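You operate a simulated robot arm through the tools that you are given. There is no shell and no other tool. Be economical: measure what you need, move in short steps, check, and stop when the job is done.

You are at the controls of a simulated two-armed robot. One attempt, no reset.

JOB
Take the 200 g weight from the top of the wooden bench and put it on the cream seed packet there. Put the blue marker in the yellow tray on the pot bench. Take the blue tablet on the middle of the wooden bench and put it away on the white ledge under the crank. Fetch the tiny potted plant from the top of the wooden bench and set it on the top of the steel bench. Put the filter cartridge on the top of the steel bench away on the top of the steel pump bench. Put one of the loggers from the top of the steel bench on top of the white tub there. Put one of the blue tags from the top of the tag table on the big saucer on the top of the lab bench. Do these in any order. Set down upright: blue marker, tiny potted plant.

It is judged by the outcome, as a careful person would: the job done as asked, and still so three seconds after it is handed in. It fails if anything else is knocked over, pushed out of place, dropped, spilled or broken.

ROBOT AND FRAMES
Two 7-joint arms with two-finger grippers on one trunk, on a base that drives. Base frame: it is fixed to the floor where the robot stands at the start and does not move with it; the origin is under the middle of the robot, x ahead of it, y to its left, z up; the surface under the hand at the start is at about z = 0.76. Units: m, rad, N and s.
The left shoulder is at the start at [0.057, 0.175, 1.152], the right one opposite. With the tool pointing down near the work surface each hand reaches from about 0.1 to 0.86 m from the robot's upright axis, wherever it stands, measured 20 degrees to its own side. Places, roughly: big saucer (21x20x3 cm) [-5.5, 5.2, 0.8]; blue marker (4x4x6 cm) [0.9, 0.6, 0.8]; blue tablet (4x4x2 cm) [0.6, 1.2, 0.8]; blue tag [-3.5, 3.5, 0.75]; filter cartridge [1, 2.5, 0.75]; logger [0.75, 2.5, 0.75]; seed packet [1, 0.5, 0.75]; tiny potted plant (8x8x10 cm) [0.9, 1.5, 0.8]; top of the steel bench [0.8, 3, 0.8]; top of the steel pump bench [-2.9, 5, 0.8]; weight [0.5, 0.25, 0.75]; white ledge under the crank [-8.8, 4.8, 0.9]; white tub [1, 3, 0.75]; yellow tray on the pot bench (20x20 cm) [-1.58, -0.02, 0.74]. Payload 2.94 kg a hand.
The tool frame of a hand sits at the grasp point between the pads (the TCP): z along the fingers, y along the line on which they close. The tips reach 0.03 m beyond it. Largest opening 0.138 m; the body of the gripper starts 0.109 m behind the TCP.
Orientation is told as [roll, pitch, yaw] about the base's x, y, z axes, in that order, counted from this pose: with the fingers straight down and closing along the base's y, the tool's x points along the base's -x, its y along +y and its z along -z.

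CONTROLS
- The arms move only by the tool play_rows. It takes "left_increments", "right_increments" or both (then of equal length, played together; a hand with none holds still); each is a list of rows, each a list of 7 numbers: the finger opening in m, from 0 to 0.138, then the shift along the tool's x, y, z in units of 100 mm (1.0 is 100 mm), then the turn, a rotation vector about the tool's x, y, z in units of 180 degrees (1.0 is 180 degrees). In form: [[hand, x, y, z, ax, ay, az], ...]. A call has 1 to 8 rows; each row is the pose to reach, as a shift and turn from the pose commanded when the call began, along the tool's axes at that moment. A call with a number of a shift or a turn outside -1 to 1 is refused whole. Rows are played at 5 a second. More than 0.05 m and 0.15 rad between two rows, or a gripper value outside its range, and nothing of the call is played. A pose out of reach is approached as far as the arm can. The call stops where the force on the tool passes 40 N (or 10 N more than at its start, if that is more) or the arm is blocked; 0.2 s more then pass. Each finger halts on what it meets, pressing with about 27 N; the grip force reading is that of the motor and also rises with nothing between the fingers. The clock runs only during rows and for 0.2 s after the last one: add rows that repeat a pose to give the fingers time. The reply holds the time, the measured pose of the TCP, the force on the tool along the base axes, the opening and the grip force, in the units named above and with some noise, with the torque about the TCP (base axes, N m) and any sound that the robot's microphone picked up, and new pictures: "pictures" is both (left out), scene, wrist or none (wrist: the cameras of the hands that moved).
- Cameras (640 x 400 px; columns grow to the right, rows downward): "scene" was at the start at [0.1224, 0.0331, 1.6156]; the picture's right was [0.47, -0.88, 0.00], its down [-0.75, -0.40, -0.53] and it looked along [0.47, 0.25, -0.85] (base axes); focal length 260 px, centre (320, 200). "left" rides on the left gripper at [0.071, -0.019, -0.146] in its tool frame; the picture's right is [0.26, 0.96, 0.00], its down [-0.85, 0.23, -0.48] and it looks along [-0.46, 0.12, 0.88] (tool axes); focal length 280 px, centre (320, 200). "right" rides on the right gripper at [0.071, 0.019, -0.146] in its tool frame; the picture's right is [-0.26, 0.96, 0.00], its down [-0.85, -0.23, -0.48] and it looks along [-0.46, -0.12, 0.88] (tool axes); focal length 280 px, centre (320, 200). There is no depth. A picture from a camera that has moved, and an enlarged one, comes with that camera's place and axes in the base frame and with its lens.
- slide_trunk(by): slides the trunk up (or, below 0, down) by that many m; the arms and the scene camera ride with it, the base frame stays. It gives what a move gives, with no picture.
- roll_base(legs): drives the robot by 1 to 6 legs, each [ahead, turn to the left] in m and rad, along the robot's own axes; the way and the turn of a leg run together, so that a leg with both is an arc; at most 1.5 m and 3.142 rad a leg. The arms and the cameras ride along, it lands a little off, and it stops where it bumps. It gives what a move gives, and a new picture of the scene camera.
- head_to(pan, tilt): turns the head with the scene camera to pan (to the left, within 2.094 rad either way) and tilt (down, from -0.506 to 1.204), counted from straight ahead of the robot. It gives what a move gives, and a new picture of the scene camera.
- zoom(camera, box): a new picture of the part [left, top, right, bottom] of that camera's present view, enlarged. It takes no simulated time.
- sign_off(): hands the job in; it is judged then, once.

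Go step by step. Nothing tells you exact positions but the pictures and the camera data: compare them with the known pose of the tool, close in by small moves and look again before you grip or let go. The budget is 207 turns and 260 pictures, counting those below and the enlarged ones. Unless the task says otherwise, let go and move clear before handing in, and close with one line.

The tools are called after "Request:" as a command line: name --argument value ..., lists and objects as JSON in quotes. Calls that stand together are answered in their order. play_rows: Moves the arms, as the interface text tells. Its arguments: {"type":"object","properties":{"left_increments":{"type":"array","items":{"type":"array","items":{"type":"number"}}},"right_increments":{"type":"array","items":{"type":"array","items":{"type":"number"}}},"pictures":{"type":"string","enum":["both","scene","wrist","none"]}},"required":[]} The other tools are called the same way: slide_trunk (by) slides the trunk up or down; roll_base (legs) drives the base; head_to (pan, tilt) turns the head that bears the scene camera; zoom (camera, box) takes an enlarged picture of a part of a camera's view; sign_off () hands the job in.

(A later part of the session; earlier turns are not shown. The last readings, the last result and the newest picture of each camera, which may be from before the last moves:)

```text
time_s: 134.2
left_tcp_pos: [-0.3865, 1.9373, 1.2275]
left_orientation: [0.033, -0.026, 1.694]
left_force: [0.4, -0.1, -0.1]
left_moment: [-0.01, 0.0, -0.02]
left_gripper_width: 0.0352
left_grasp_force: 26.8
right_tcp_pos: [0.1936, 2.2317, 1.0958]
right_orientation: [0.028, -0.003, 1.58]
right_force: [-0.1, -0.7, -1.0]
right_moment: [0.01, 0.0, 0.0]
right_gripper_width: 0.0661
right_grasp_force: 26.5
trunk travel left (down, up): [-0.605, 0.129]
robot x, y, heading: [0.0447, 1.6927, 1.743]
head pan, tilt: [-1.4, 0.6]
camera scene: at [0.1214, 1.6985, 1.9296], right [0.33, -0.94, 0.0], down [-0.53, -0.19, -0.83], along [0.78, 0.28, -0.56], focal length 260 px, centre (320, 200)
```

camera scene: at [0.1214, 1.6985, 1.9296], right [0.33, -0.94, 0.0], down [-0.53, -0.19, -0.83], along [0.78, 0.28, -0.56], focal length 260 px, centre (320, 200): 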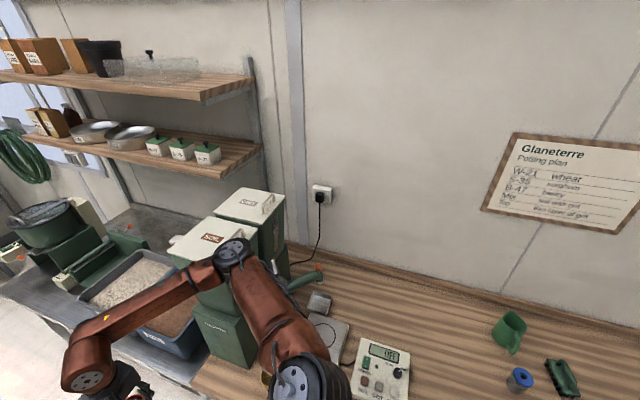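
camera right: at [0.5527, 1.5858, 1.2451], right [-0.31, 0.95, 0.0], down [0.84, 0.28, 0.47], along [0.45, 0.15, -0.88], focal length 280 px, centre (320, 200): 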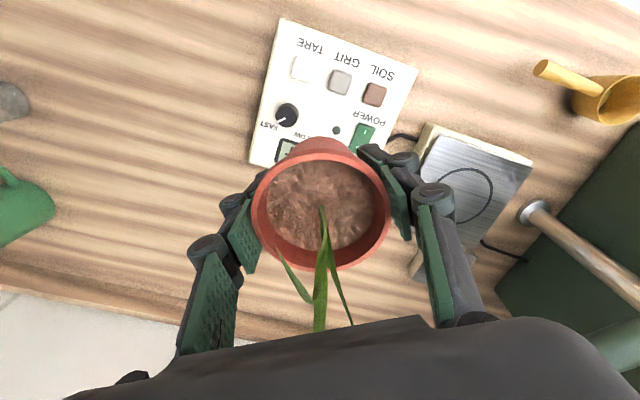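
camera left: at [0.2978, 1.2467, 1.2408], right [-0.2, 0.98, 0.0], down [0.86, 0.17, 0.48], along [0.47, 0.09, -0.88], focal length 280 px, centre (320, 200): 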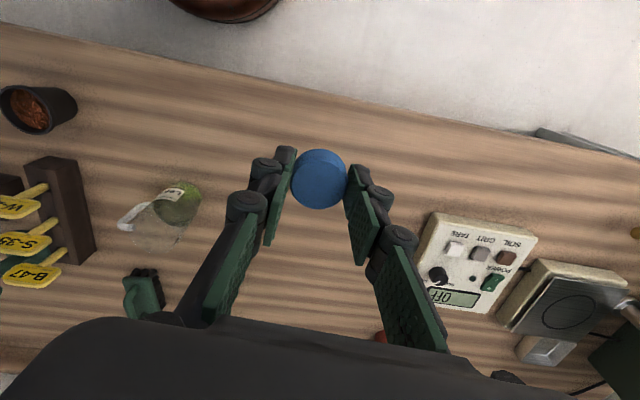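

The right elbow touched the tall green box. Back off first, then check that the box has not moved.

Request:
roll_base --legs '[[-0.3, 0]]'

Request:
head_to --pan -0.69 --tilt 0.5

```text
time_s: 136.3
left_tcp_pos: [-0.3305, 1.6443, 1.2279]
left_orientation: [0.038, -0.024, 1.694]
left_force: [-0.2, -1.2, -0.5]
left_moment: [-0.01, -0.03, 0.01]
left_gripper_width: 0.035
left_grasp_force: 27.5
right_tcp_pos: [0.248, 1.9364, 1.0929]
right_orientation: [0.033, 0.0, 1.579]
right_force: [-0.1, 0.1, -1.0]
right_moment: [0.01, -0.03, -0.02]
right_gripper_width: 0.066
right_grasp_force: 26.9
trunk travel left (down, up): [-0.605, 0.129]
robot x, y, heading: [0.0941, 1.3905, 1.731]
head pan, tilt: [-1.4, 0.6]
camera scene: at [0.1814, 1.4052, 1.9288], right [0.33, -0.94, 0.0], down [-0.53, -0.19, -0.83], along [0.78, 0.27, -0.56], focal length 260 px, centre (320, 200)
```

scene: 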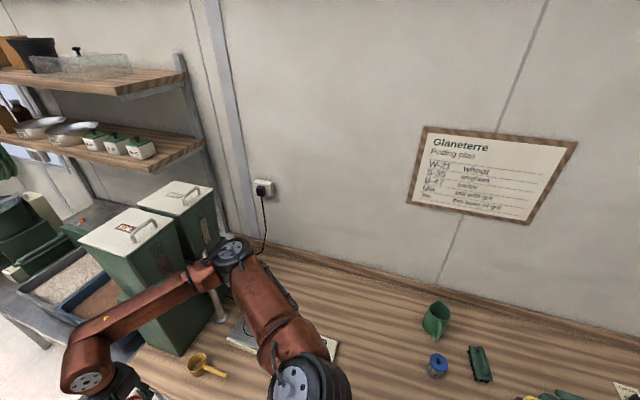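

```text
time_s: 137.3
left_tcp_pos: [-0.3302, 1.6442, 1.2284]
left_orientation: [0.038, -0.024, 1.694]
left_force: [0.3, -0.8, 0.0]
left_moment: [-0.01, -0.02, 0.0]
left_gripper_width: 0.0351
left_grasp_force: 26.7
right_tcp_pos: [0.2482, 1.935, 1.0922]
right_orientation: [0.033, -0.001, 1.58]
right_force: [-0.1, -0.2, -0.9]
right_moment: [0.01, -0.03, 0.03]
right_gripper_width: 0.0659
right_grasp_force: 27.3
trunk travel left (down, up): [-0.605, 0.129]
robot x, y, heading: [0.0937, 1.3907, 1.735]
head pan, tilt: [-0.689, 0.499]
camera scene: at [0.1441, 1.4541, 1.9379], right [0.86, -0.5, 0.0], down [-0.24, -0.41, -0.88], along [0.44, 0.76, -0.48], focal length 260 px, centre (320, 200)
```

scene: 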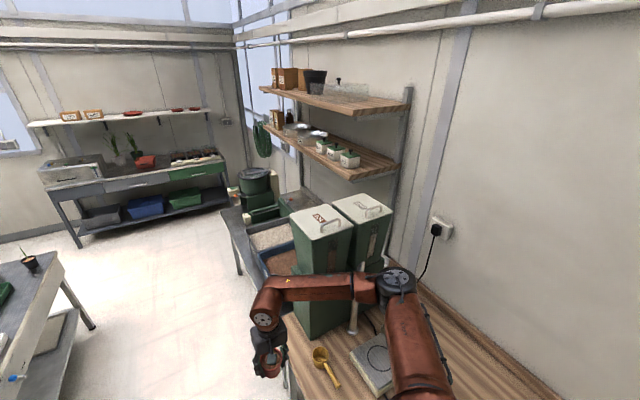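

The box looks unmoved. Raise the trunk, take a wider path, and check the lamp stand from a clear view.

Request:
slide_trunk --by 0.12

Request:
roll_base --legs '[[0, 0.55], [0.4, 0]]'

Request:
head_to --pan -1.6 --tilt 0.6

```text
time_s: 138.8
left_tcp_pos: [-0.3306, 1.6452, 1.3488]
left_orientation: [0.039, -0.026, 1.692]
left_force: [-1.4, -0.5, -0.9]
left_moment: [0.01, -0.01, 0.0]
left_gripper_width: 0.0351
left_grasp_force: 26.7
right_tcp_pos: [0.248, 1.9361, 1.2132]
right_orientation: [0.031, 0.0, 1.579]
right_force: [0.4, -0.2, -0.8]
right_moment: [-0.01, -0.04, 0.0]
right_gripper_width: 0.0661
right_grasp_force: 26.8
trunk travel left (down, up): [-0.725, 0.009]
robot x, y, heading: [0.0939, 1.3931, 1.736]
head pan, tilt: [-0.689, 0.499]
```

```text
time_s: 142.9
left_tcp_pos: [-0.6612, 1.6858, 1.3481]
left_orientation: [0.039, -0.023, 2.243]
left_force: [-0.2, -0.2, 0.5]
left_moment: [0.0, 0.0, -0.04]
left_gripper_width: 0.035
left_grasp_force: 26.9
right_tcp_pos: [-0.3215, 2.2364, 1.2133]
right_orientation: [0.032, 0.0, 2.129]
right_force: [0.3, 0.8, -1.2]
right_moment: [-0.02, 0.0, -0.01]
right_gripper_width: 0.066
right_grasp_force: 27.2
trunk travel left (down, up): [-0.725, 0.009]
robot x, y, heading: [-0.1696, 1.6958, 2.288]
head pan, tilt: [-0.689, 0.499]
camera scene: at [-0.156, 1.7686, 2.0577], right [1.0, 0.03, 0.0], down [0.01, -0.48, -0.88], along [-0.02, 0.88, -0.48], focal length 260 px, centre (320, 200)
```

scene: 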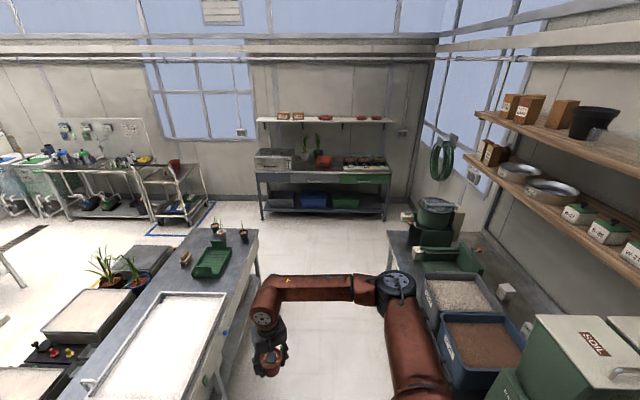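

```text
time_s: 144.1
left_tcp_pos: [-0.6621, 1.6859, 1.3481]
left_orientation: [0.04, -0.025, 2.242]
left_force: [-0.3, -0.1, -0.1]
left_moment: [0.01, -0.01, -0.01]
left_gripper_width: 0.0353
left_grasp_force: 27.7
right_tcp_pos: [-0.322, 2.2362, 1.2132]
right_orientation: [0.034, 0.001, 2.13]
right_force: [-0.3, -0.6, -1.6]
right_moment: [-0.02, 0.01, 0.01]
right_gripper_width: 0.0662
right_grasp_force: 27.0
trunk travel left (down, up): [-0.725, 0.009]
robot x, y, heading: [-0.1657, 1.6929, 2.285]
head pan, tilt: [-1.6, 0.6]
camera scene: at [-0.0862, 1.7346, 2.0486], right [0.63, -0.77, 0.0], down [-0.44, -0.36, -0.83], along [0.64, 0.52, -0.56], focal length 260 px, centre (320, 200)
```

scene: 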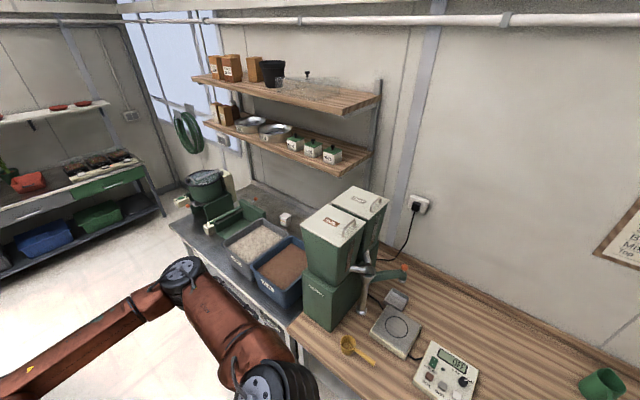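

Boxes and lamp are fine. Zoom on the steel bench beyond them.

Request:
zoom --camera "scene" --box '[160, 150, 320, 250]'

```text
4.00 times, centred on (240, 200) of scene
camera zoom: at [-0.0862, 1.7346, 2.0486], right [0.63, -0.77, 0.0], down [-0.44, -0.36, -0.83], along [0.64, 0.52, -0.56], focal length 1038 px, centre (640, 200)
```

zoom: 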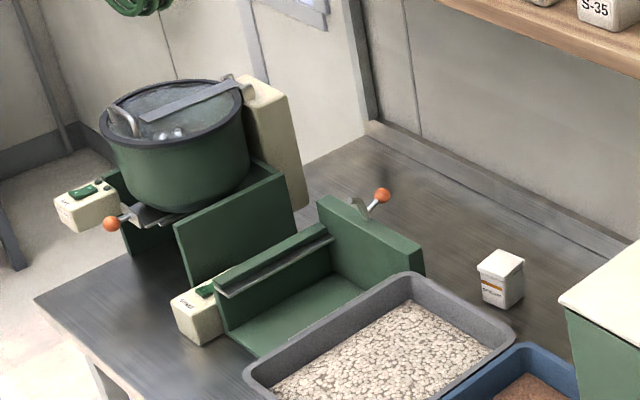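

The white tub is near (0.96, 2.93). I drive up the aisle to look behind the bins for the loggers and the cartridge.

Request:
roll_base --legs '[[0, -0.785], [0.45, 0], [0.5, 0]]'

Request:
head_to --pan -1.3 --tilt 0.75

```text
time_s: 151.5
left_tcp_pos: [-0.4601, 3.0003, 1.348]
left_orientation: [0.038, -0.023, 1.46]
left_force: [0.0, -0.2, -1.0]
left_moment: [0.0, 0.02, 0.0]
left_gripper_width: 0.0348
left_grasp_force: 27.0
right_tcp_pos: [0.1691, 3.1512, 1.2138]
right_orientation: [0.033, 0.0, 1.349]
right_force: [-0.2, 0.2, -1.2]
right_moment: [-0.01, 0.03, -0.01]
right_gripper_width: 0.0659
right_grasp_force: 27.0
trunk travel left (down, up): [-0.725, 0.009]
robot x, y, heading: [-0.1054, 2.6583, 1.502]
head pan, tilt: [-1.6, 0.6]
camera scene: at [-0.0172, 2.6291, 2.0486], right [-0.1, -1.0, 0.0], down [-0.56, 0.06, -0.83], along [0.82, -0.08, -0.56], focal length 260 px, centre (320, 200)
```

scene: 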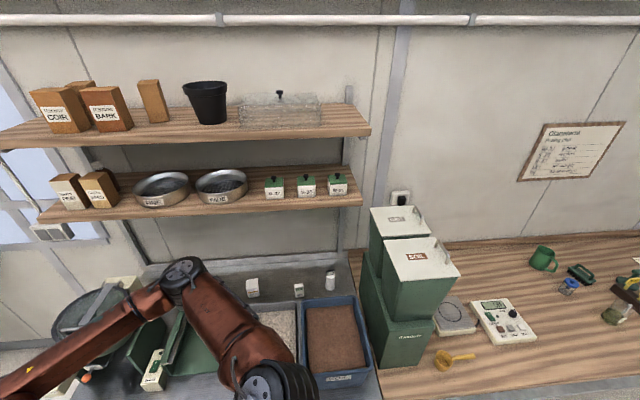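

```text
time_s: 152.3
left_tcp_pos: [-0.4607, 3.0004, 1.3487]
left_orientation: [0.038, -0.024, 1.461]
left_force: [-0.2, -0.1, -0.4]
left_moment: [-0.04, -0.01, 0.03]
left_gripper_width: 0.0351
left_grasp_force: 26.6
right_tcp_pos: [0.1693, 3.1523, 1.2138]
right_orientation: [0.034, -0.002, 1.347]
right_force: [-0.8, 0.3, -0.8]
right_moment: [0.01, -0.01, -0.01]
right_gripper_width: 0.0659
right_grasp_force: 27.4
trunk travel left (down, up): [-0.725, 0.009]
robot x, y, heading: [-0.1065, 2.6562, 1.504]
head pan, tilt: [-1.3, 0.75]
camera scene: at [-0.0239, 2.6551, 2.0357], right [0.2, -0.98, 0.0], down [-0.67, -0.14, -0.73], along [0.72, 0.15, -0.68], focal length 260 px, centre (320, 200)
```

scene: 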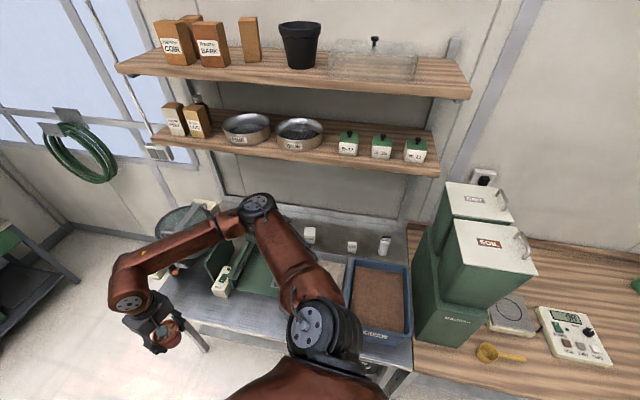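

Request:
zoom --camera "scene" --box '[270, 210, 430, 310]'

Request:
zoom --camera "scene" --box '[160, 190, 300, 310]'

```text
4.00 times, centred on (350, 260) of scene
camera zoom: at [-0.0239, 2.6551, 2.0357], right [0.2, -0.98, 0.0], down [-0.67, -0.14, -0.73], along [0.72, 0.15, -0.68], focal length 1038 px, centre (200, -40)
```

zoom: 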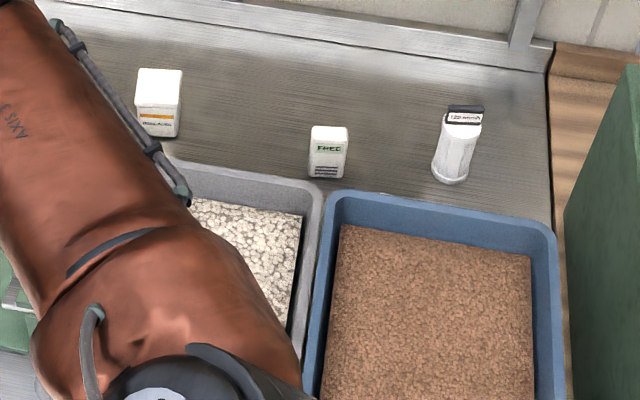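

```text
3.33 times, centred on (230, 250) of scene
camera zoom: at [-0.0239, 2.6551, 2.0357], right [0.2, -0.98, 0.0], down [-0.67, -0.14, -0.73], along [0.72, 0.15, -0.68], focal length 865 px, centre (620, 33)
```

zoom: 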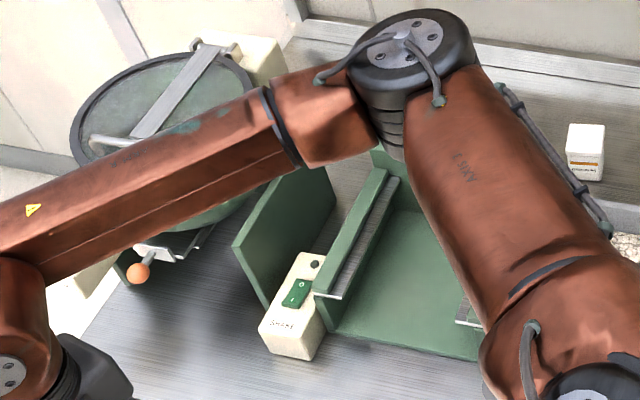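

Three back-row items: the cylinder (cartridge, about (0.976, 2.47)), a logger at about (0.93, 2.66), and the white tub at about (0.97, 2.93). Free steel at about (0.49, 3.1) suits the plant; I turn and extend there.

Request:
roll_base --legs '[[0, -0.42]]'

Request:
play_rows --right_increments '[[0.03, -0.28, -0.08, 0, 0.0035, 0, 0], [0.03, -0.56, -0.16, 0, 0.007, 0, 0], [0.03, -0.84, -0.245, 0, 0.0105, 0, 0]]' --left_increments '[[0, 0, 0, 0, 0.004, 0.0025, 0], [0, 0, 0, 0, 0.008, 0.005, 0], [0, 0, 0, 0, 0.012, 0.0076, 0]]' --pictures "none"

Request:
play_rows --right_increments '[[0.03, -0.28, -0.08, 0, 0, 0, 0], [0.03, -0.56, -0.16, 0, 0, 0, 0], [0.03, -0.84, -0.245, 0, 0, 0, 0]]' --pictures "wrist"

```text
time_s: 153.9
left_tcp_pos: [-0.2915, 3.1165, 1.3486]
left_orientation: [0.039, -0.024, 1.042]
left_force: [0.9, 0.3, -0.8]
left_moment: [-0.02, 0.02, 0.06]
left_gripper_width: 0.035
left_grasp_force: 27.1
right_tcp_pos: [0.3461, 2.9976, 1.2127]
right_orientation: [0.034, 0.001, 0.93]
right_force: [-0.3, -0.6, -0.9]
right_moment: [0.05, -0.01, 0.01]
right_gripper_width: 0.0658
right_grasp_force: 26.8
trunk travel left (down, up): [-0.725, 0.009]
robot x, y, heading: [-0.1061, 2.6586, 1.086]
head pan, tilt: [-1.3, 0.75]
camera scene: at [-0.0325, 2.6232, 2.0357], right [-0.21, -0.98, 0.0], down [-0.67, 0.15, -0.73], along [0.71, -0.16, -0.68], focal length 260 px, centre (320, 200)
```

scene: 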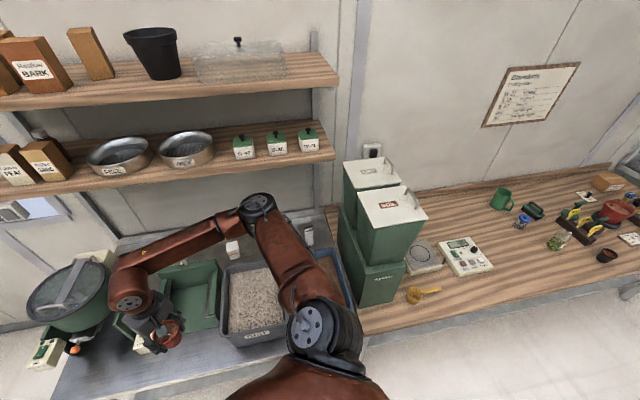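

```text
time_s: 154.7
left_tcp_pos: [-0.2889, 3.1176, 1.3483]
left_orientation: [0.001, -0.001, 1.039]
left_force: [-0.4, -0.6, -0.1]
left_moment: [0.0, 0.02, 0.01]
left_gripper_width: 0.0349
left_grasp_force: 27.0
right_tcp_pos: [0.4175, 3.0522, 1.2104]
right_orientation: [0.001, 0.001, 0.929]
right_force: [-0.5, 0.1, -1.8]
right_moment: [-0.01, 0.02, -0.02]
right_gripper_width: 0.0661
right_grasp_force: 26.7
trunk travel left (down, up): [-0.725, 0.009]
robot x, y, heading: [-0.1032, 2.6585, 1.081]
head pan, tilt: [-1.3, 0.75]
```

```text
time_s: 155.5
left_tcp_pos: [-0.2907, 3.1182, 1.3485]
left_orientation: [0.001, 0.0, 1.041]
left_force: [-0.4, -0.5, -0.6]
left_moment: [-0.01, -0.02, -0.01]
left_gripper_width: 0.0352
left_grasp_force: 26.9
right_tcp_pos: [0.4853, 3.1049, 1.2114]
right_orientation: [0.0, 0.001, 0.93]
right_force: [0.2, 0.8, -1.3]
right_moment: [-0.01, 0.07, 0.0]
right_gripper_width: 0.0661
right_grasp_force: 27.2
trunk travel left (down, up): [-0.725, 0.009]
robot x, y, heading: [-0.1044, 2.6573, 1.078]
head pan, tilt: [-1.3, 0.75]
camera right: at [0.4278, 3.0594, 1.3565], right [-0.62, 0.79, 0.0], down [0.69, 0.54, 0.48], along [0.37, 0.29, -0.88], focal length 280 px, centre (320, 200)
```

right: 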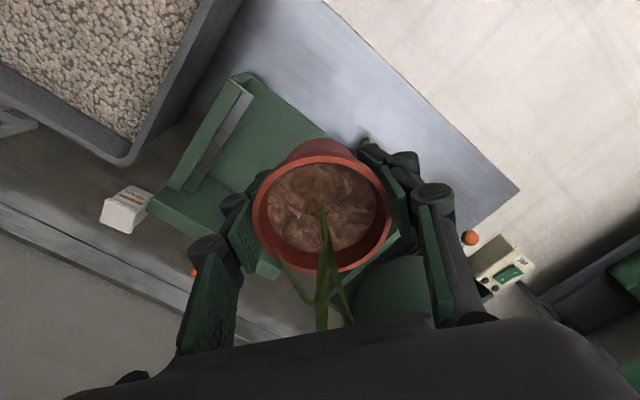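

The clear strip is x 0.36–0.53; I aim at (0.445, 3.05) and lower.

Request:
play_rows --right_increments '[[0.03, 0.34, 0, 0, 0, 0, 0], [0.03, 0.68, 0, 0, 0, 0, 0], [0.03, 0.68, 0, 0, 0, 0, 0]]' --pictures "none"

Request:
slide_trunk --by -0.33

Request:
play_rows --right_increments '[[0.03, 0, 0, 0, 0, 0, 0]]' --pictures "both"

```text
time_s: 156.3
left_tcp_pos: [-0.2883, 3.1187, 1.3476]
left_orientation: [0.001, 0.0, 1.042]
left_force: [0.8, 0.9, -0.4]
left_moment: [-0.03, -0.03, -0.02]
left_gripper_width: 0.0354
left_grasp_force: 27.3
right_tcp_pos: [0.444, 3.0478, 1.2102]
right_orientation: [0.0, -0.001, 0.928]
right_force: [0.2, 1.1, -1.4]
right_moment: [-0.02, -0.01, -0.02]
right_gripper_width: 0.0658
right_grasp_force: 27.2
trunk travel left (down, up): [-0.725, 0.009]
robot x, y, heading: [-0.1052, 2.658, 1.08]
head pan, tilt: [-1.3, 0.75]
```

```text
time_s: 159.6
left_tcp_pos: [-0.2907, 3.116, 1.0189]
left_orientation: [0.001, 0.001, 1.043]
left_force: [0.6, -0.1, -0.4]
left_moment: [0.0, 0.0, -0.01]
left_gripper_width: 0.0347
left_grasp_force: 27.7
right_tcp_pos: [0.4456, 3.0478, 0.8822]
right_orientation: [0.001, -0.003, 0.929]
right_force: [0.1, 0.4, 0.3]
right_moment: [0.01, 0.0, -0.02]
right_gripper_width: 0.0658
right_grasp_force: 27.1
trunk travel left (down, up): [-0.395, 0.339]
robot x, y, heading: [-0.1035, 2.6555, 1.083]
head pan, tilt: [-1.3, 0.75]
```

```text
time_s: 159.9
left_tcp_pos: [-0.2903, 3.1154, 1.0173]
left_orientation: [0.002, 0.0, 1.04]
left_force: [0.2, 0.1, -0.1]
left_moment: [0.01, 0.0, 0.0]
left_gripper_width: 0.0348
left_grasp_force: 27.1
right_tcp_pos: [0.4461, 3.049, 0.882]
right_orientation: [0.001, -0.001, 0.929]
right_force: [-0.4, -0.2, -1.0]
right_moment: [0.0, 0.01, 0.0]
right_gripper_width: 0.0657
right_grasp_force: 27.1
trunk travel left (down, up): [-0.395, 0.339]
robot x, y, heading: [-0.1059, 2.658, 1.087]
head pan, tilt: [-1.3, 0.75]
camera scene: at [-0.0103, 2.6639, 1.7061], right [-0.21, -0.98, 0.0], down [-0.67, 0.15, -0.73], along [0.71, -0.16, -0.68], focal length 260 px, centre (320, 200)
camera right: at [0.3882, 3.0034, 1.0275], right [-0.62, 0.79, 0.0], down [0.69, 0.54, 0.48], along [0.37, 0.29, -0.88], focal length 280 px, centre (320, 200)
```

scene: 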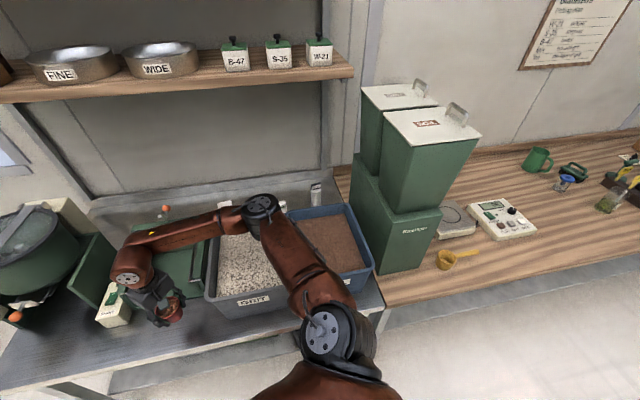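
right: 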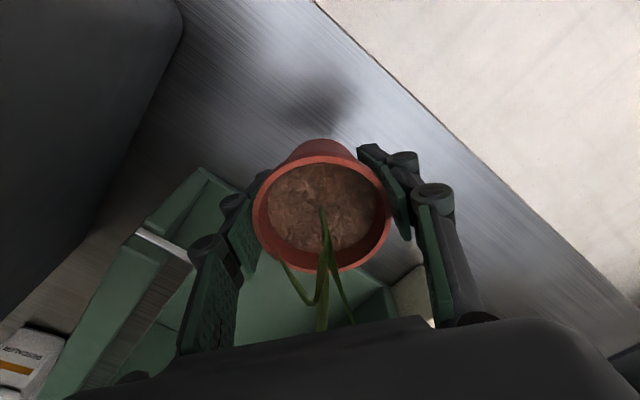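

Request:
play_rows --right_increments '[[0.03, 0.1, 0, 0.4, 0, 0, 0], [0.03, 0.1, 0, 0.7, 0, 0, 0], [0.03, 0.1, 0, 0.77, 0, 0, 0], [0.03, 0.1, 0, 0.77, 0, 0, 0]]' --pictures "none"

Request:
play_rows --right_increments '[[0.03, 0, 0, 0.03, 0, 0, 0], [0.03, 0, 0, 0.06, 0, 0, 0], [0.03, 0, 0, 0.06, 0, 0, 0]]' --pictures "none"

```text
time_s: 160.9
left_tcp_pos: [-0.2907, 3.1167, 1.0179]
left_orientation: [0.002, 0.0, 1.04]
left_force: [1.0, -0.4, -1.1]
left_moment: [-0.03, 0.03, 0.05]
left_gripper_width: 0.0349
left_grasp_force: 27.1
right_tcp_pos: [0.4398, 3.0412, 0.8037]
right_orientation: [0.0, 0.0, 0.928]
right_force: [-0.4, -0.5, -1.1]
right_moment: [0.0, 0.02, 0.0]
right_gripper_width: 0.0657
right_grasp_force: 27.3
trunk travel left (down, up): [-0.395, 0.339]
robot x, y, heading: [-0.1033, 2.6566, 1.084]
head pan, tilt: [-1.3, 0.75]
```

```text
time_s: 161.8
left_tcp_pos: [-0.2903, 3.1156, 1.0176]
left_orientation: [0.003, 0.0, 1.043]
left_force: [-0.1, -0.3, -0.7]
left_moment: [-0.01, -0.03, 0.0]
left_gripper_width: 0.0348
left_grasp_force: 27.3
right_tcp_pos: [0.4407, 3.0413, 0.7989]
right_orientation: [-0.001, -0.001, 0.93]
right_force: [0.8, 0.4, -1.5]
right_moment: [0.0, 0.01, -0.01]
right_gripper_width: 0.0658
right_grasp_force: 27.2
trunk travel left (down, up): [-0.395, 0.339]
robot x, y, heading: [-0.105, 2.6587, 1.085]
head pan, tilt: [-1.3, 0.75]
```

Request:
play_rows --right_increments '[[0.03, 0, 0, 0.03, 0, 0, 0], [0.03, 0, 0, 0.06, 0, 0, 0], [0.03, 0, 0, 0.09, 0, 0, 0], [0.03, 0, 0, 0.09, 0, 0, 0]]' --pictures "wrist"

```text
time_s: 162.8
left_tcp_pos: [-0.2905, 3.1164, 1.018]
left_orientation: [0.002, -0.001, 1.043]
left_force: [1.1, 0.4, -0.6]
left_moment: [0.02, 0.0, 0.0]
left_gripper_width: 0.0352
left_grasp_force: 27.3
right_tcp_pos: [0.4403, 3.0419, 0.792]
right_orientation: [0.0, -0.003, 0.927]
right_force: [2.4, 2.8, 17.8]
right_moment: [0.07, -0.04, -0.19]
right_gripper_width: 0.0655
right_grasp_force: 26.8
trunk travel left (down, up): [-0.395, 0.339]
robot x, y, heading: [-0.1063, 2.6542, 1.087]
head pan, tilt: [-1.3, 0.75]
camera right: at [0.3823, 2.996, 0.9377], right [-0.62, 0.79, 0.0], down [0.69, 0.54, 0.48], along [0.38, 0.3, -0.88], focal length 280 px, centre (320, 200)
```

right: 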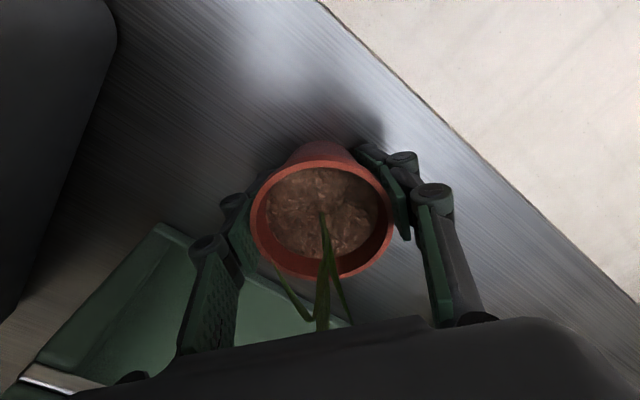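

Contact (bench top ≈ 0.755). Ease, release, rise.

Request:
play_rows --right_increments '[[0.03, 0, 0, -0.02, 0, 0, 0], [0.075, 0, 0, -0.02, 0, 0, 0], [0.09, 0, 0, -0.02, 0, 0, 0], [0.1, 0, 0, -0.02, 0, 0, 0], [0.1, 0, 0, -0.35, 0, 0, 0], [0.1, 0, 0, -0.7, 0, 0, 0], [0.1, 0, 0, -1.0, 0, 0, 0]]' --pictures "wrist"

```text
time_s: 164.3
left_tcp_pos: [-0.2907, 3.1154, 1.0179]
left_orientation: [0.003, -0.002, 1.041]
left_force: [-0.1, -0.5, -0.5]
left_moment: [0.02, -0.04, -0.02]
left_gripper_width: 0.0348
left_grasp_force: 26.9
right_tcp_pos: [0.4382, 3.0389, 0.8897]
right_orientation: [0.001, 0.0, 0.927]
right_force: [0.5, -0.2, -0.1]
right_moment: [0.02, -0.05, 0.02]
right_gripper_width: 0.1
right_grasp_force: 0.1
trunk travel left (down, up): [-0.395, 0.339]
robot x, y, heading: [-0.1052, 2.6591, 1.085]
head pan, tilt: [-1.3, 0.75]
camera right: at [0.3805, 2.9936, 1.036], right [-0.62, 0.79, 0.0], down [0.69, 0.54, 0.48], along [0.38, 0.29, -0.88], focal length 280 px, centre (320, 200)
```

right: 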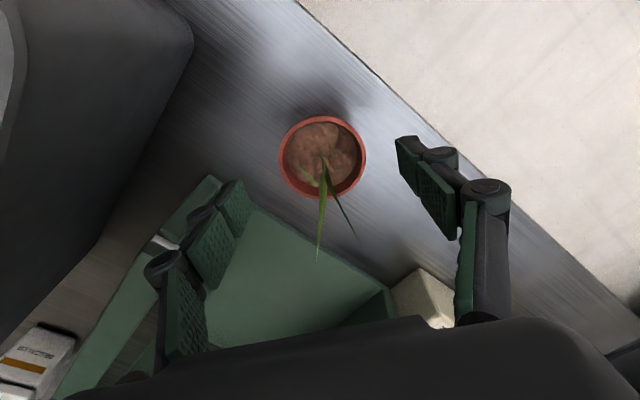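

The plant stands well. Because the tall boxes would foul the right elbow near the cartridge, the left arm must work here; so I'll set the tablet down briefly on the free steel strip near (0.43, 3.2) and take it over with the right hand.

Request:
slide_trunk --by 0.2

Request:
roll_base --legs '[[0, 0.486], [0.16, 0], [0, -0.8], [0, -0.77]]'

Request:
head_to --pan 0.3 --tilt 0.85

```text
time_s: 166.5
left_tcp_pos: [-0.2909, 3.1169, 1.2182]
left_orientation: [0.001, 0.0, 1.041]
left_force: [-0.5, 0.5, 0.0]
left_moment: [0.03, -0.01, 0.0]
left_gripper_width: 0.0351
left_grasp_force: 26.9
right_tcp_pos: [0.4397, 3.0403, 1.0899]
right_orientation: [0.001, 0.001, 0.929]
right_force: [0.0, -0.7, 0.7]
right_moment: [-0.01, -0.01, 0.01]
right_gripper_width: 0.1003
right_grasp_force: 0.2
trunk travel left (down, up): [-0.595, 0.139]
robot x, y, heading: [-0.1009, 2.6573, 1.086]
head pan, tilt: [-1.3, 0.75]
```

```text
time_s: 173.4
left_tcp_pos: [0.22, 3.1892, 1.2176]
left_orientation: [0.002, 0.0, -0.053]
left_force: [-0.3, 0.2, -0.6]
left_moment: [-0.02, 0.0, 0.02]
left_gripper_width: 0.0348
left_grasp_force: 27.3
right_tcp_pos: [0.485, 2.5044, 1.0907]
right_orientation: [0.0, 0.001, -0.168]
right_force: [0.1, -0.2, 0.2]
right_moment: [0.0, 0.0, 0.01]
right_gripper_width: 0.1001
right_grasp_force: 0.1
trunk travel left (down, up): [-0.595, 0.139]
robot x, y, heading: [-0.103, 2.8126, -0.02]
head pan, tilt: [-1.3, 0.75]
camera scene: at [-0.0982, 2.7346, 1.9059], right [-0.97, -0.26, 0.0], down [-0.17, 0.66, -0.73], along [0.19, -0.71, -0.68], focal length 260 px, centre (320, 200)
```

scene: 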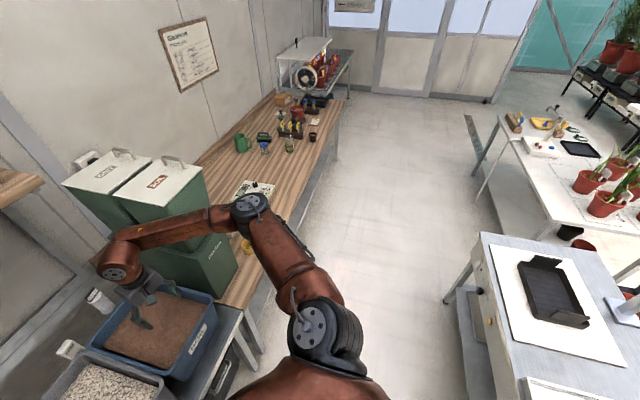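

```text
time_s: 175.1
left_tcp_pos: [0.2182, 3.1891, 1.2179]
left_orientation: [0.002, 0.0, -0.054]
left_force: [-0.5, -0.5, 0.0]
left_moment: [0.0, -0.02, -0.01]
left_gripper_width: 0.0346
left_grasp_force: 27.0
right_tcp_pos: [0.4846, 2.5051, 1.0885]
right_orientation: [0.0, -0.001, -0.167]
right_force: [0.2, 0.6, -0.3]
right_moment: [0.0, 0.02, 0.01]
right_gripper_width: 0.1001
right_grasp_force: 0.1
trunk travel left (down, up): [-0.595, 0.139]
robot x, y, heading: [-0.1056, 2.8135, -0.013]
head pan, tilt: [0.3, 0.85]
camera scene: at [-0.0443, 2.8367, 1.8979], right [0.28, -0.96, 0.0], down [-0.72, -0.21, -0.66], along [0.63, 0.19, -0.75], focal length 260 px, centre (320, 200)
```

scene: 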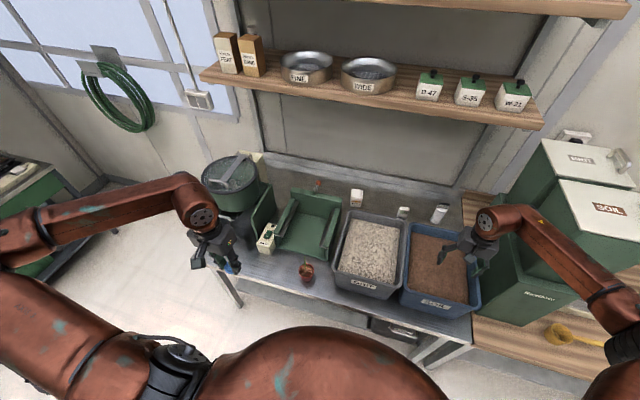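

Request:
slide_trunk --by -0.1

Request:
play_rows --left_increments '[[0, -0.24, 0, 0.33, 0, 0, 0], [0, -0.48, 0, 0.66, 0, 0, 0], [0, -0.71, 0, 1.0, 0, 0, 0]]' --pictures "none"

Request:
play_rows --left_increments '[[0, -0.24, 0.03, 0.33, 0, 0, 0], [0, -0.48, 0.06, 0.66, 0, 0, 0], [0, -0.71, 0.1, 1.0, 0, 0, 0]]' --pictures "none"

Request:
play_rows --left_increments '[[0, -0.24, 0, 0.25, 0, 0, 0], [0, -0.48, 0, 0.5, 0, 0, 0], [0, -0.71, 0, 0.7, 0, 0, 0]]' --pictures "wrist"

```text
time_s: 176.4
left_tcp_pos: [0.2187, 3.1888, 1.1192]
left_orientation: [0.001, 0.0, -0.054]
left_force: [-0.2, -0.3, 0.0]
left_moment: [-0.01, -0.01, 0.03]
left_gripper_width: 0.0346
left_grasp_force: 26.6
right_tcp_pos: [0.4838, 2.5038, 0.9905]
right_orientation: [0.001, -0.002, -0.168]
right_force: [0.4, 0.2, -0.4]
right_moment: [0.01, 0.01, 0.03]
right_gripper_width: 0.1001
right_grasp_force: 0.0
trunk travel left (down, up): [-0.495, 0.239]
robot x, y, heading: [-0.1032, 2.8164, -0.009]
head pan, tilt: [0.3, 0.85]
```

```text
time_s: 177.2
left_tcp_pos: [0.2928, 3.1848, 1.0126]
left_orientation: [0.001, 0.002, -0.054]
left_force: [0.9, 1.5, -0.3]
left_moment: [-0.02, 0.04, 0.01]
left_gripper_width: 0.0346
left_grasp_force: 27.0
right_tcp_pos: [0.4859, 2.506, 0.9885]
right_orientation: [0.001, 0.0, -0.167]
right_force: [0.4, -0.2, 0.3]
right_moment: [-0.04, 0.04, 0.0]
right_gripper_width: 0.1002
right_grasp_force: 0.1
trunk travel left (down, up): [-0.495, 0.239]
robot x, y, heading: [-0.1036, 2.8099, -0.008]
head pan, tilt: [0.3, 0.85]
```

```text
time_s: 178.1
left_tcp_pos: [0.3616, 3.192, 0.9144]
left_orientation: [0.002, 0.0, -0.053]
left_force: [-0.3, 0.2, -0.2]
left_moment: [-0.02, 0.0, 0.02]
left_gripper_width: 0.0344
left_grasp_force: 27.1
right_tcp_pos: [0.4856, 2.5049, 0.9892]
right_orientation: [-0.001, 0.0, -0.167]
right_force: [0.9, 0.6, 0.0]
right_moment: [0.02, 0.04, 0.01]
right_gripper_width: 0.1
right_grasp_force: 0.0
trunk travel left (down, up): [-0.495, 0.239]
robot x, y, heading: [-0.1053, 2.814, -0.013]
head pan, tilt: [0.3, 0.85]
```

```text
time_s: 178.8
left_tcp_pos: [0.4316, 3.1895, 0.8472]
left_orientation: [0.002, 0.001, -0.055]
left_force: [0.4, -0.6, -0.3]
left_moment: [-0.01, 0.02, -0.03]
left_gripper_width: 0.0347
left_grasp_force: 27.3
right_tcp_pos: [0.486, 2.5044, 0.989]
right_orientation: [-0.002, 0.0, -0.168]
right_force: [0.4, 0.0, -0.6]
right_moment: [-0.02, 0.06, -0.03]
right_gripper_width: 0.1003
right_grasp_force: 0.1
trunk travel left (down, up): [-0.495, 0.239]
robot x, y, heading: [-0.1082, 2.8153, -0.01]
head pan, tilt: [0.3, 0.85]
camera left: at [0.3593, 3.1738, 0.9928], right [-0.21, 0.98, 0.0], down [0.86, 0.18, 0.48], along [0.46, 0.1, -0.88], focal length 280 px, centre (320, 200)
```

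left: 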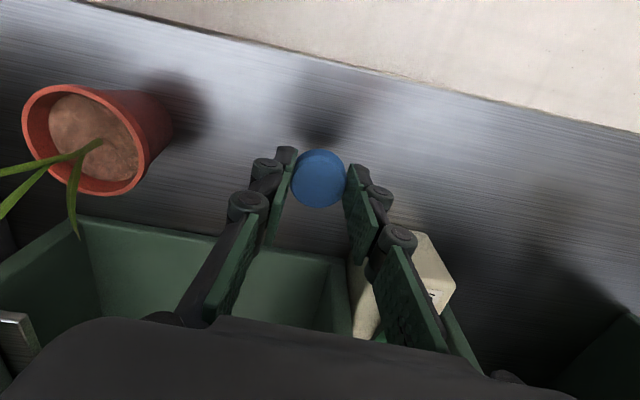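

Request:
play_rows --left_increments '[[0, 0, 0, 0.3, 0, 0, 0], [0, 0, 0, 0.5, 0, 0, 0], [0, 0, 0, 0.58, 0, 0, 0], [0, 0, 0, 0.58, 0, 0, 0]]' --pictures "none"

```text
time_s: 179.8
left_tcp_pos: [0.4326, 3.1866, 0.7911]
left_orientation: [0.002, -0.008, -0.054]
left_force: [4.8, 5.3, 25.1]
left_moment: [0.18, -0.26, 0.06]
left_gripper_width: 0.0359
left_grasp_force: 27.5
right_tcp_pos: [0.4834, 2.5039, 0.9909]
right_orientation: [0.004, -0.002, -0.168]
right_force: [-0.5, 0.0, 0.1]
right_moment: [-0.02, -0.03, 0.05]
right_gripper_width: 0.1
right_grasp_force: 0.0
trunk travel left (down, up): [-0.495, 0.239]
robot x, y, heading: [-0.1038, 2.816, -0.01]
head pan, tilt: [0.3, 0.85]
```

Request:
play_rows --left_increments '[[0, 0, 0, -0.02, 0, 0, 0], [0.05, 0, 0, -0.02, 0, 0, 0], [0.06, 0, 0, -0.02, 0, 0, 0], [0.065, 0, 0, -0.02, 0, 0, 0], [0.065, 0, 0, -0.4, 0, 0, 0], [0.065, 0, 0, -0.8, 0, 0, 0], [0.065, 0, 0, -1.0, 0, 0, 0]]' --pictures "wrist"

```text
time_s: 181.4
left_tcp_pos: [0.4309, 3.1866, 0.8909]
left_orientation: [0.003, 0.0, -0.055]
left_force: [0.2, -0.1, -0.3]
left_moment: [-0.02, -0.02, -0.02]
left_gripper_width: 0.0649
left_grasp_force: 0.1
right_tcp_pos: [0.4844, 2.5035, 0.9902]
right_orientation: [0.001, 0.0, -0.167]
right_force: [0.5, 0.0, 0.7]
right_moment: [0.02, 0.02, 0.03]
right_gripper_width: 0.1001
right_grasp_force: 0.0
trunk travel left (down, up): [-0.495, 0.239]
robot x, y, heading: [-0.1056, 2.8121, -0.019]
head pan, tilt: [0.3, 0.85]
camera left: at [0.3593, 3.1706, 1.0367], right [-0.21, 0.98, 0.0], down [0.86, 0.18, 0.48], along [0.46, 0.1, -0.88], focal length 280 px, centre (320, 200)
```

left: 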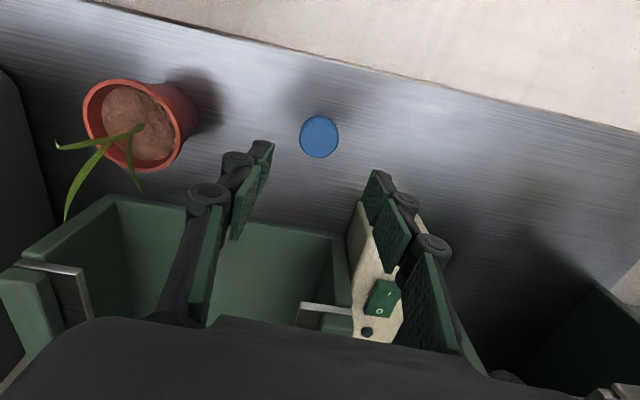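

Tablet parked at (0.431, 3.187). Now I reposition for the left arm to reach the back row, with a path that keeps the right elbow clear of the boxes.

Request:
slide_trunk --by 0.2

Request:
roll_base --legs '[[0, 0.51], [0.17, 0], [0, -0.85], [0, -0.85], [0.13, 0], [0, 0.4]]'

Request:
head_to --pan 0.8 --tilt 0.8

```text
time_s: 183.6
left_tcp_pos: [0.4325, 3.1869, 1.0897]
left_orientation: [0.001, 0.0, -0.056]
left_force: [-0.3, 0.2, 0.4]
left_moment: [0.0, -0.04, -0.02]
left_gripper_width: 0.0649
left_grasp_force: 0.0
right_tcp_pos: [0.485, 2.5045, 1.1903]
right_orientation: [0.0, 0.001, -0.166]
right_force: [0.1, 0.1, 0.8]
right_moment: [-0.02, 0.01, -0.03]
right_gripper_width: 0.0999
right_grasp_force: 0.1
trunk travel left (down, up): [-0.695, 0.039]
robot x, y, heading: [-0.1057, 2.8099, -0.015]
head pan, tilt: [0.3, 0.85]
```

```text
time_s: 192.9
left_tcp_pos: [0.7465, 2.6822, 1.0899]
left_orientation: [0.002, 0.003, -0.805]
left_force: [-0.3, -0.2, 0.0]
left_moment: [0.06, 0.02, -0.03]
left_gripper_width: 0.065
left_grasp_force: 0.1
right_tcp_pos: [0.3192, 2.1474, 1.1891]
right_orientation: [0.002, 0.003, -0.919]
right_force: [-0.2, -1.3, 0.1]
right_moment: [0.05, 0.05, 0.01]
right_gripper_width: 0.1003
right_grasp_force: 0.2
trunk travel left (down, up): [-0.695, 0.039]
robot x, y, heading: [0.1003, 2.7753, -0.765]
head pan, tilt: [0.3, 0.85]
camera scene: at [0.1569, 2.7527, 1.9977], right [-0.45, -0.89, 0.0], down [-0.67, 0.34, -0.66], along [0.59, -0.29, -0.75], focal length 260 px, centre (320, 200)
```

scene: 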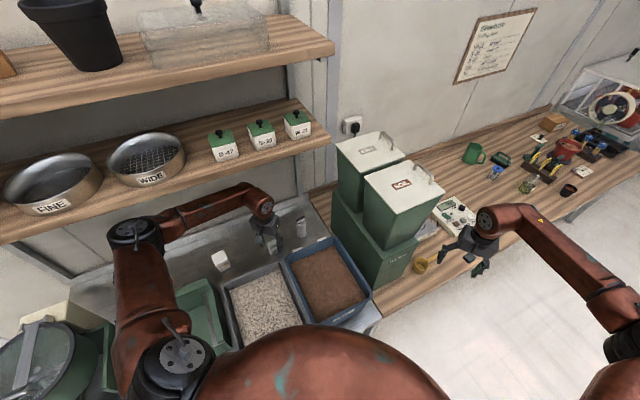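

```text
time_s: 193.9
left_tcp_pos: [0.7463, 2.6858, 1.0902]
left_orientation: [0.002, -0.002, -0.808]
left_force: [-0.1, 0.7, 0.5]
left_moment: [-0.01, -0.02, -0.01]
left_gripper_width: 0.0648
left_grasp_force: 0.0
right_tcp_pos: [0.3188, 2.1497, 1.1907]
right_orientation: [0.003, -0.003, -0.92]
right_force: [0.3, -0.4, 0.2]
right_moment: [-0.02, -0.06, 0.0]
right_gripper_width: 0.1
right_grasp_force: 0.1
trunk travel left (down, up): [-0.695, 0.039]
robot x, y, heading: [0.097, 2.7786, -0.772]
head pan, tilt: [0.799, 0.799]
camera scene: at [0.1654, 2.7953, 2.0018], right [0.03, -1.0, 0.0], down [-0.72, -0.03, -0.7], along [0.7, 0.02, -0.72], focal length 260 px, centre (320, 200)
```

scene: 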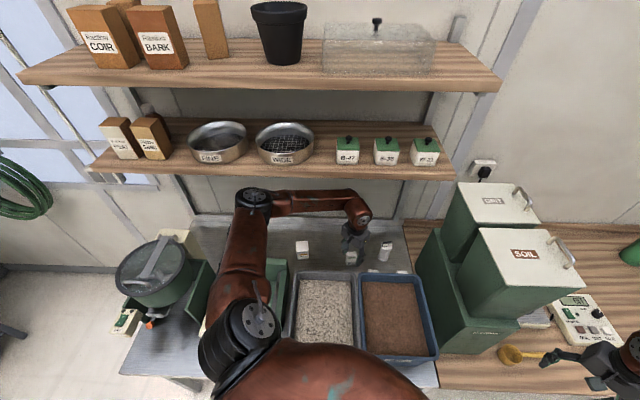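

Request:
slide_trunk --by -0.1

Request:
play_rows --left_increments '[[0.1, 0, 0, 0, 0, 0, -0.04], [0.1, 0, 0, 0, 0, 0, -0.08], [0.1, 0, 0, 0, 0, 0, -0.12], [0.1, 0, 0, 0, 0, 0, -0.16]]' --pictures "wrist"

```text
time_s: 195.2
left_tcp_pos: [0.7467, 2.6834, 0.991]
left_orientation: [0.002, 0.0, -0.805]
left_force: [0.5, 0.3, 0.6]
left_moment: [0.0, 0.0, 0.0]
left_gripper_width: 0.065
left_grasp_force: 0.1
right_tcp_pos: [0.3191, 2.1492, 1.0909]
right_orientation: [-0.001, 0.001, -0.923]
right_force: [0.1, -0.4, 0.3]
right_moment: [0.0, 0.0, 0.02]
right_gripper_width: 0.1
right_grasp_force: 0.0
trunk travel left (down, up): [-0.595, 0.139]
robot x, y, heading: [0.103, 2.779, -0.765]
head pan, tilt: [0.799, 0.799]
```

```text
time_s: 196.2
left_tcp_pos: [0.7471, 2.6819, 0.9898]
left_orientation: [0.001, 0.002, -0.303]
left_force: [-0.4, -0.5, 0.6]
left_moment: [0.0, 0.0, 0.02]
left_gripper_width: 0.1001
left_grasp_force: 0.0
right_tcp_pos: [0.3187, 2.1488, 1.0893]
right_orientation: [-0.001, 0.001, -0.92]
right_force: [-0.1, 0.3, 1.0]
right_moment: [0.03, -0.02, 0.01]
right_gripper_width: 0.1
right_grasp_force: 0.1
trunk travel left (down, up): [-0.595, 0.139]
robot x, y, heading: [0.0996, 2.7767, -0.764]
head pan, tilt: [0.799, 0.799]
camera left: at [0.6727, 2.6855, 1.1346], right [0.04, 1.0, 0.0], down [0.88, -0.03, 0.48], along [0.48, -0.02, -0.88], focal length 280 px, centre (320, 200)
```

left: 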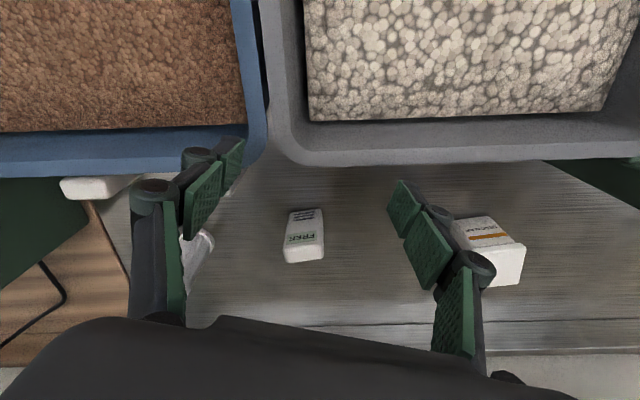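

Request:
zoom --camera "left" --box '[40, 160, 340, 300]'

Request:
zoom --camera "left" --box '[440, 190, 560, 310]'

```text
2.13 times, centred on (190, 230) of left
camera zoom: at [0.6727, 2.6855, 1.1346], right [0.04, 1.0, 0.0], down [0.88, -0.03, 0.48], along [0.48, -0.02, -0.88], focal length 598 px, centre (597, 136)
```

zoom: 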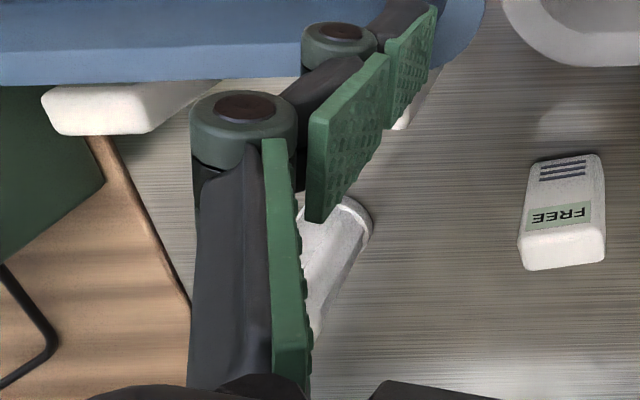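

```text
3.33 times, centred on (500, 250) of left
camera zoom: at [0.6727, 2.6855, 1.1346], right [0.04, 1.0, 0.0], down [0.88, -0.03, 0.48], along [0.48, -0.02, -0.88], focal length 935 px, centre (-280, 33)
```

zoom: 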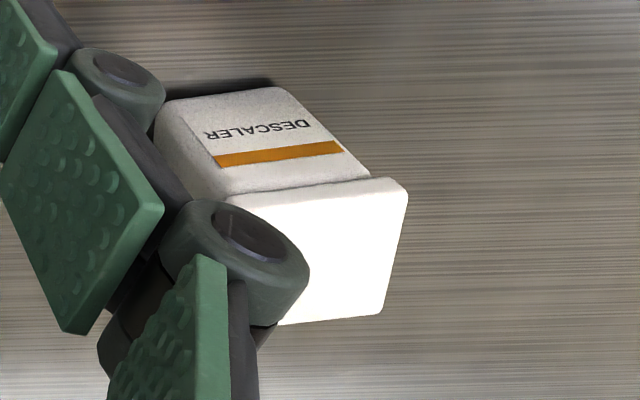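

The tub is the "DESCALER" tub, and the logger showing "FREE" stands at about (0.918, 2.652). Move the left hand above it, squared up.

Request:
play_rows --left_increments '[[0.1, -0.29, 0.04, 0, 0, 0, -0.032], [0.1, -0.57, 0.08, 0, 0, 0, -0.064], [0.1, -0.86, 0.11, 0, 0, 0, -0.0955]]' --pictures "none"

Request:
play_rows --left_increments '[[0.1, -0.43, -0.07, 0, 0, 0, 0], [0.1, -0.86, -0.15, 0, 0, 0, 0], [0.1, -0.86, -0.15, 0, 0, 0, 0]]' --pictures "wrist"

```text
time_s: 197.0
left_tcp_pos: [0.8331, 2.6675, 0.9894]
left_orientation: [0.001, 0.001, -0.003]
left_force: [-0.4, 0.2, -0.8]
left_moment: [0.0, 0.01, 0.02]
left_gripper_width: 0.0999
left_grasp_force: 0.0
right_tcp_pos: [0.319, 2.149, 1.0895]
right_orientation: [-0.002, 0.0, -0.919]
right_force: [0.3, 0.6, 0.4]
right_moment: [0.01, -0.01, -0.01]
right_gripper_width: 0.1001
right_grasp_force: 0.1
trunk travel left (down, up): [-0.595, 0.139]
robot x, y, heading: [0.0969, 2.7755, -0.771]
head pan, tilt: [0.799, 0.799]
```

```text
time_s: 197.8
left_tcp_pos: [0.9185, 2.6507, 0.9867]
left_orientation: [-0.001, -0.001, -0.004]
left_force: [0.9, 1.1, 0.4]
left_moment: [-0.02, -0.02, 0.0]
left_gripper_width: 0.1001
left_grasp_force: 0.1
right_tcp_pos: [0.3185, 2.1492, 1.0912]
right_orientation: [0.0, -0.003, -0.92]
right_force: [-0.1, 0.1, 1.4]
right_moment: [-0.03, -0.01, -0.02]
right_gripper_width: 0.1001
right_grasp_force: 0.0
trunk travel left (down, up): [-0.595, 0.139]
robot x, y, heading: [0.1018, 2.7785, -0.761]
head pan, tilt: [0.799, 0.799]
camera left: at [0.847, 2.6331, 1.1324], right [-0.26, 0.97, 0.0], down [0.85, 0.23, 0.48], along [0.46, 0.12, -0.88], focal length 280 px, centre (320, 200)
```

left: 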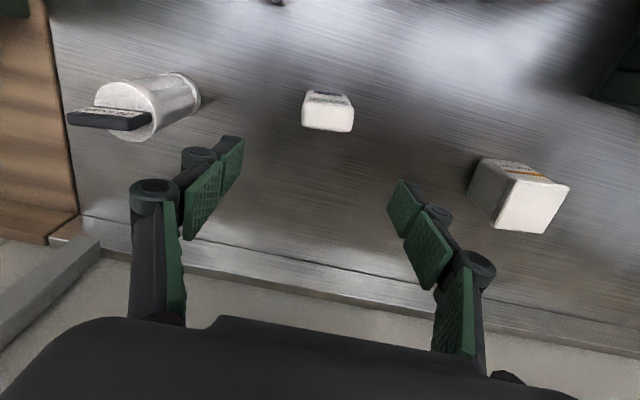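

Request:
zoom --camera "left" --box '[270, 70, 390, 145]'

Request:
zoom --camera "left" --box '[50, 50, 230, 165]'

```text
5.33 times, centred on (330, 108) of left
camera zoom: at [0.847, 2.6331, 1.1324], right [-0.26, 0.97, 0.0], down [0.85, 0.23, 0.48], along [0.46, 0.12, -0.88], focal length 1495 px, centre (267, 693)
```

zoom: 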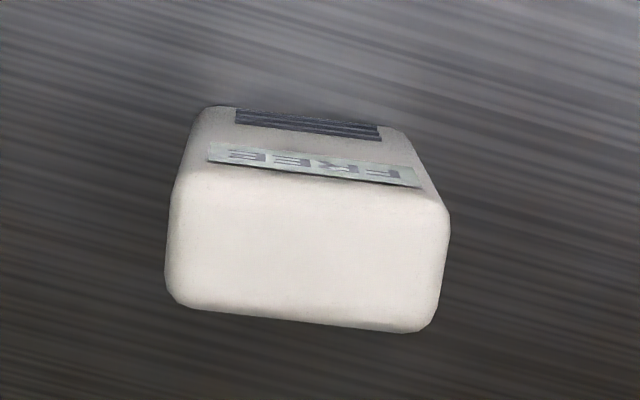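

```text
3.48 times, centred on (140, 108) of left
camera zoom: at [0.847, 2.6331, 1.1324], right [-0.26, 0.97, 0.0], down [0.85, 0.23, 0.48], along [0.46, 0.12, -0.88], focal length 975 px, centre (946, 522)
```

zoom: 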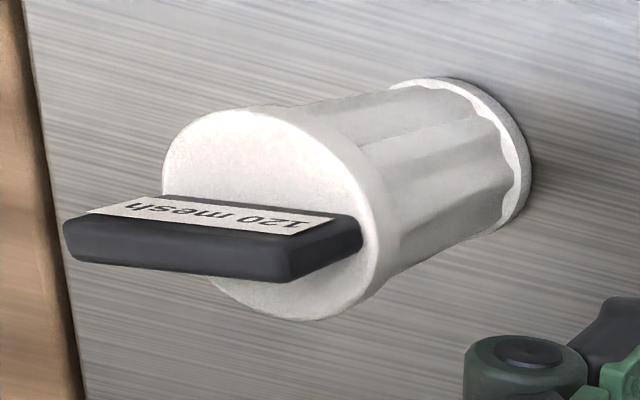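

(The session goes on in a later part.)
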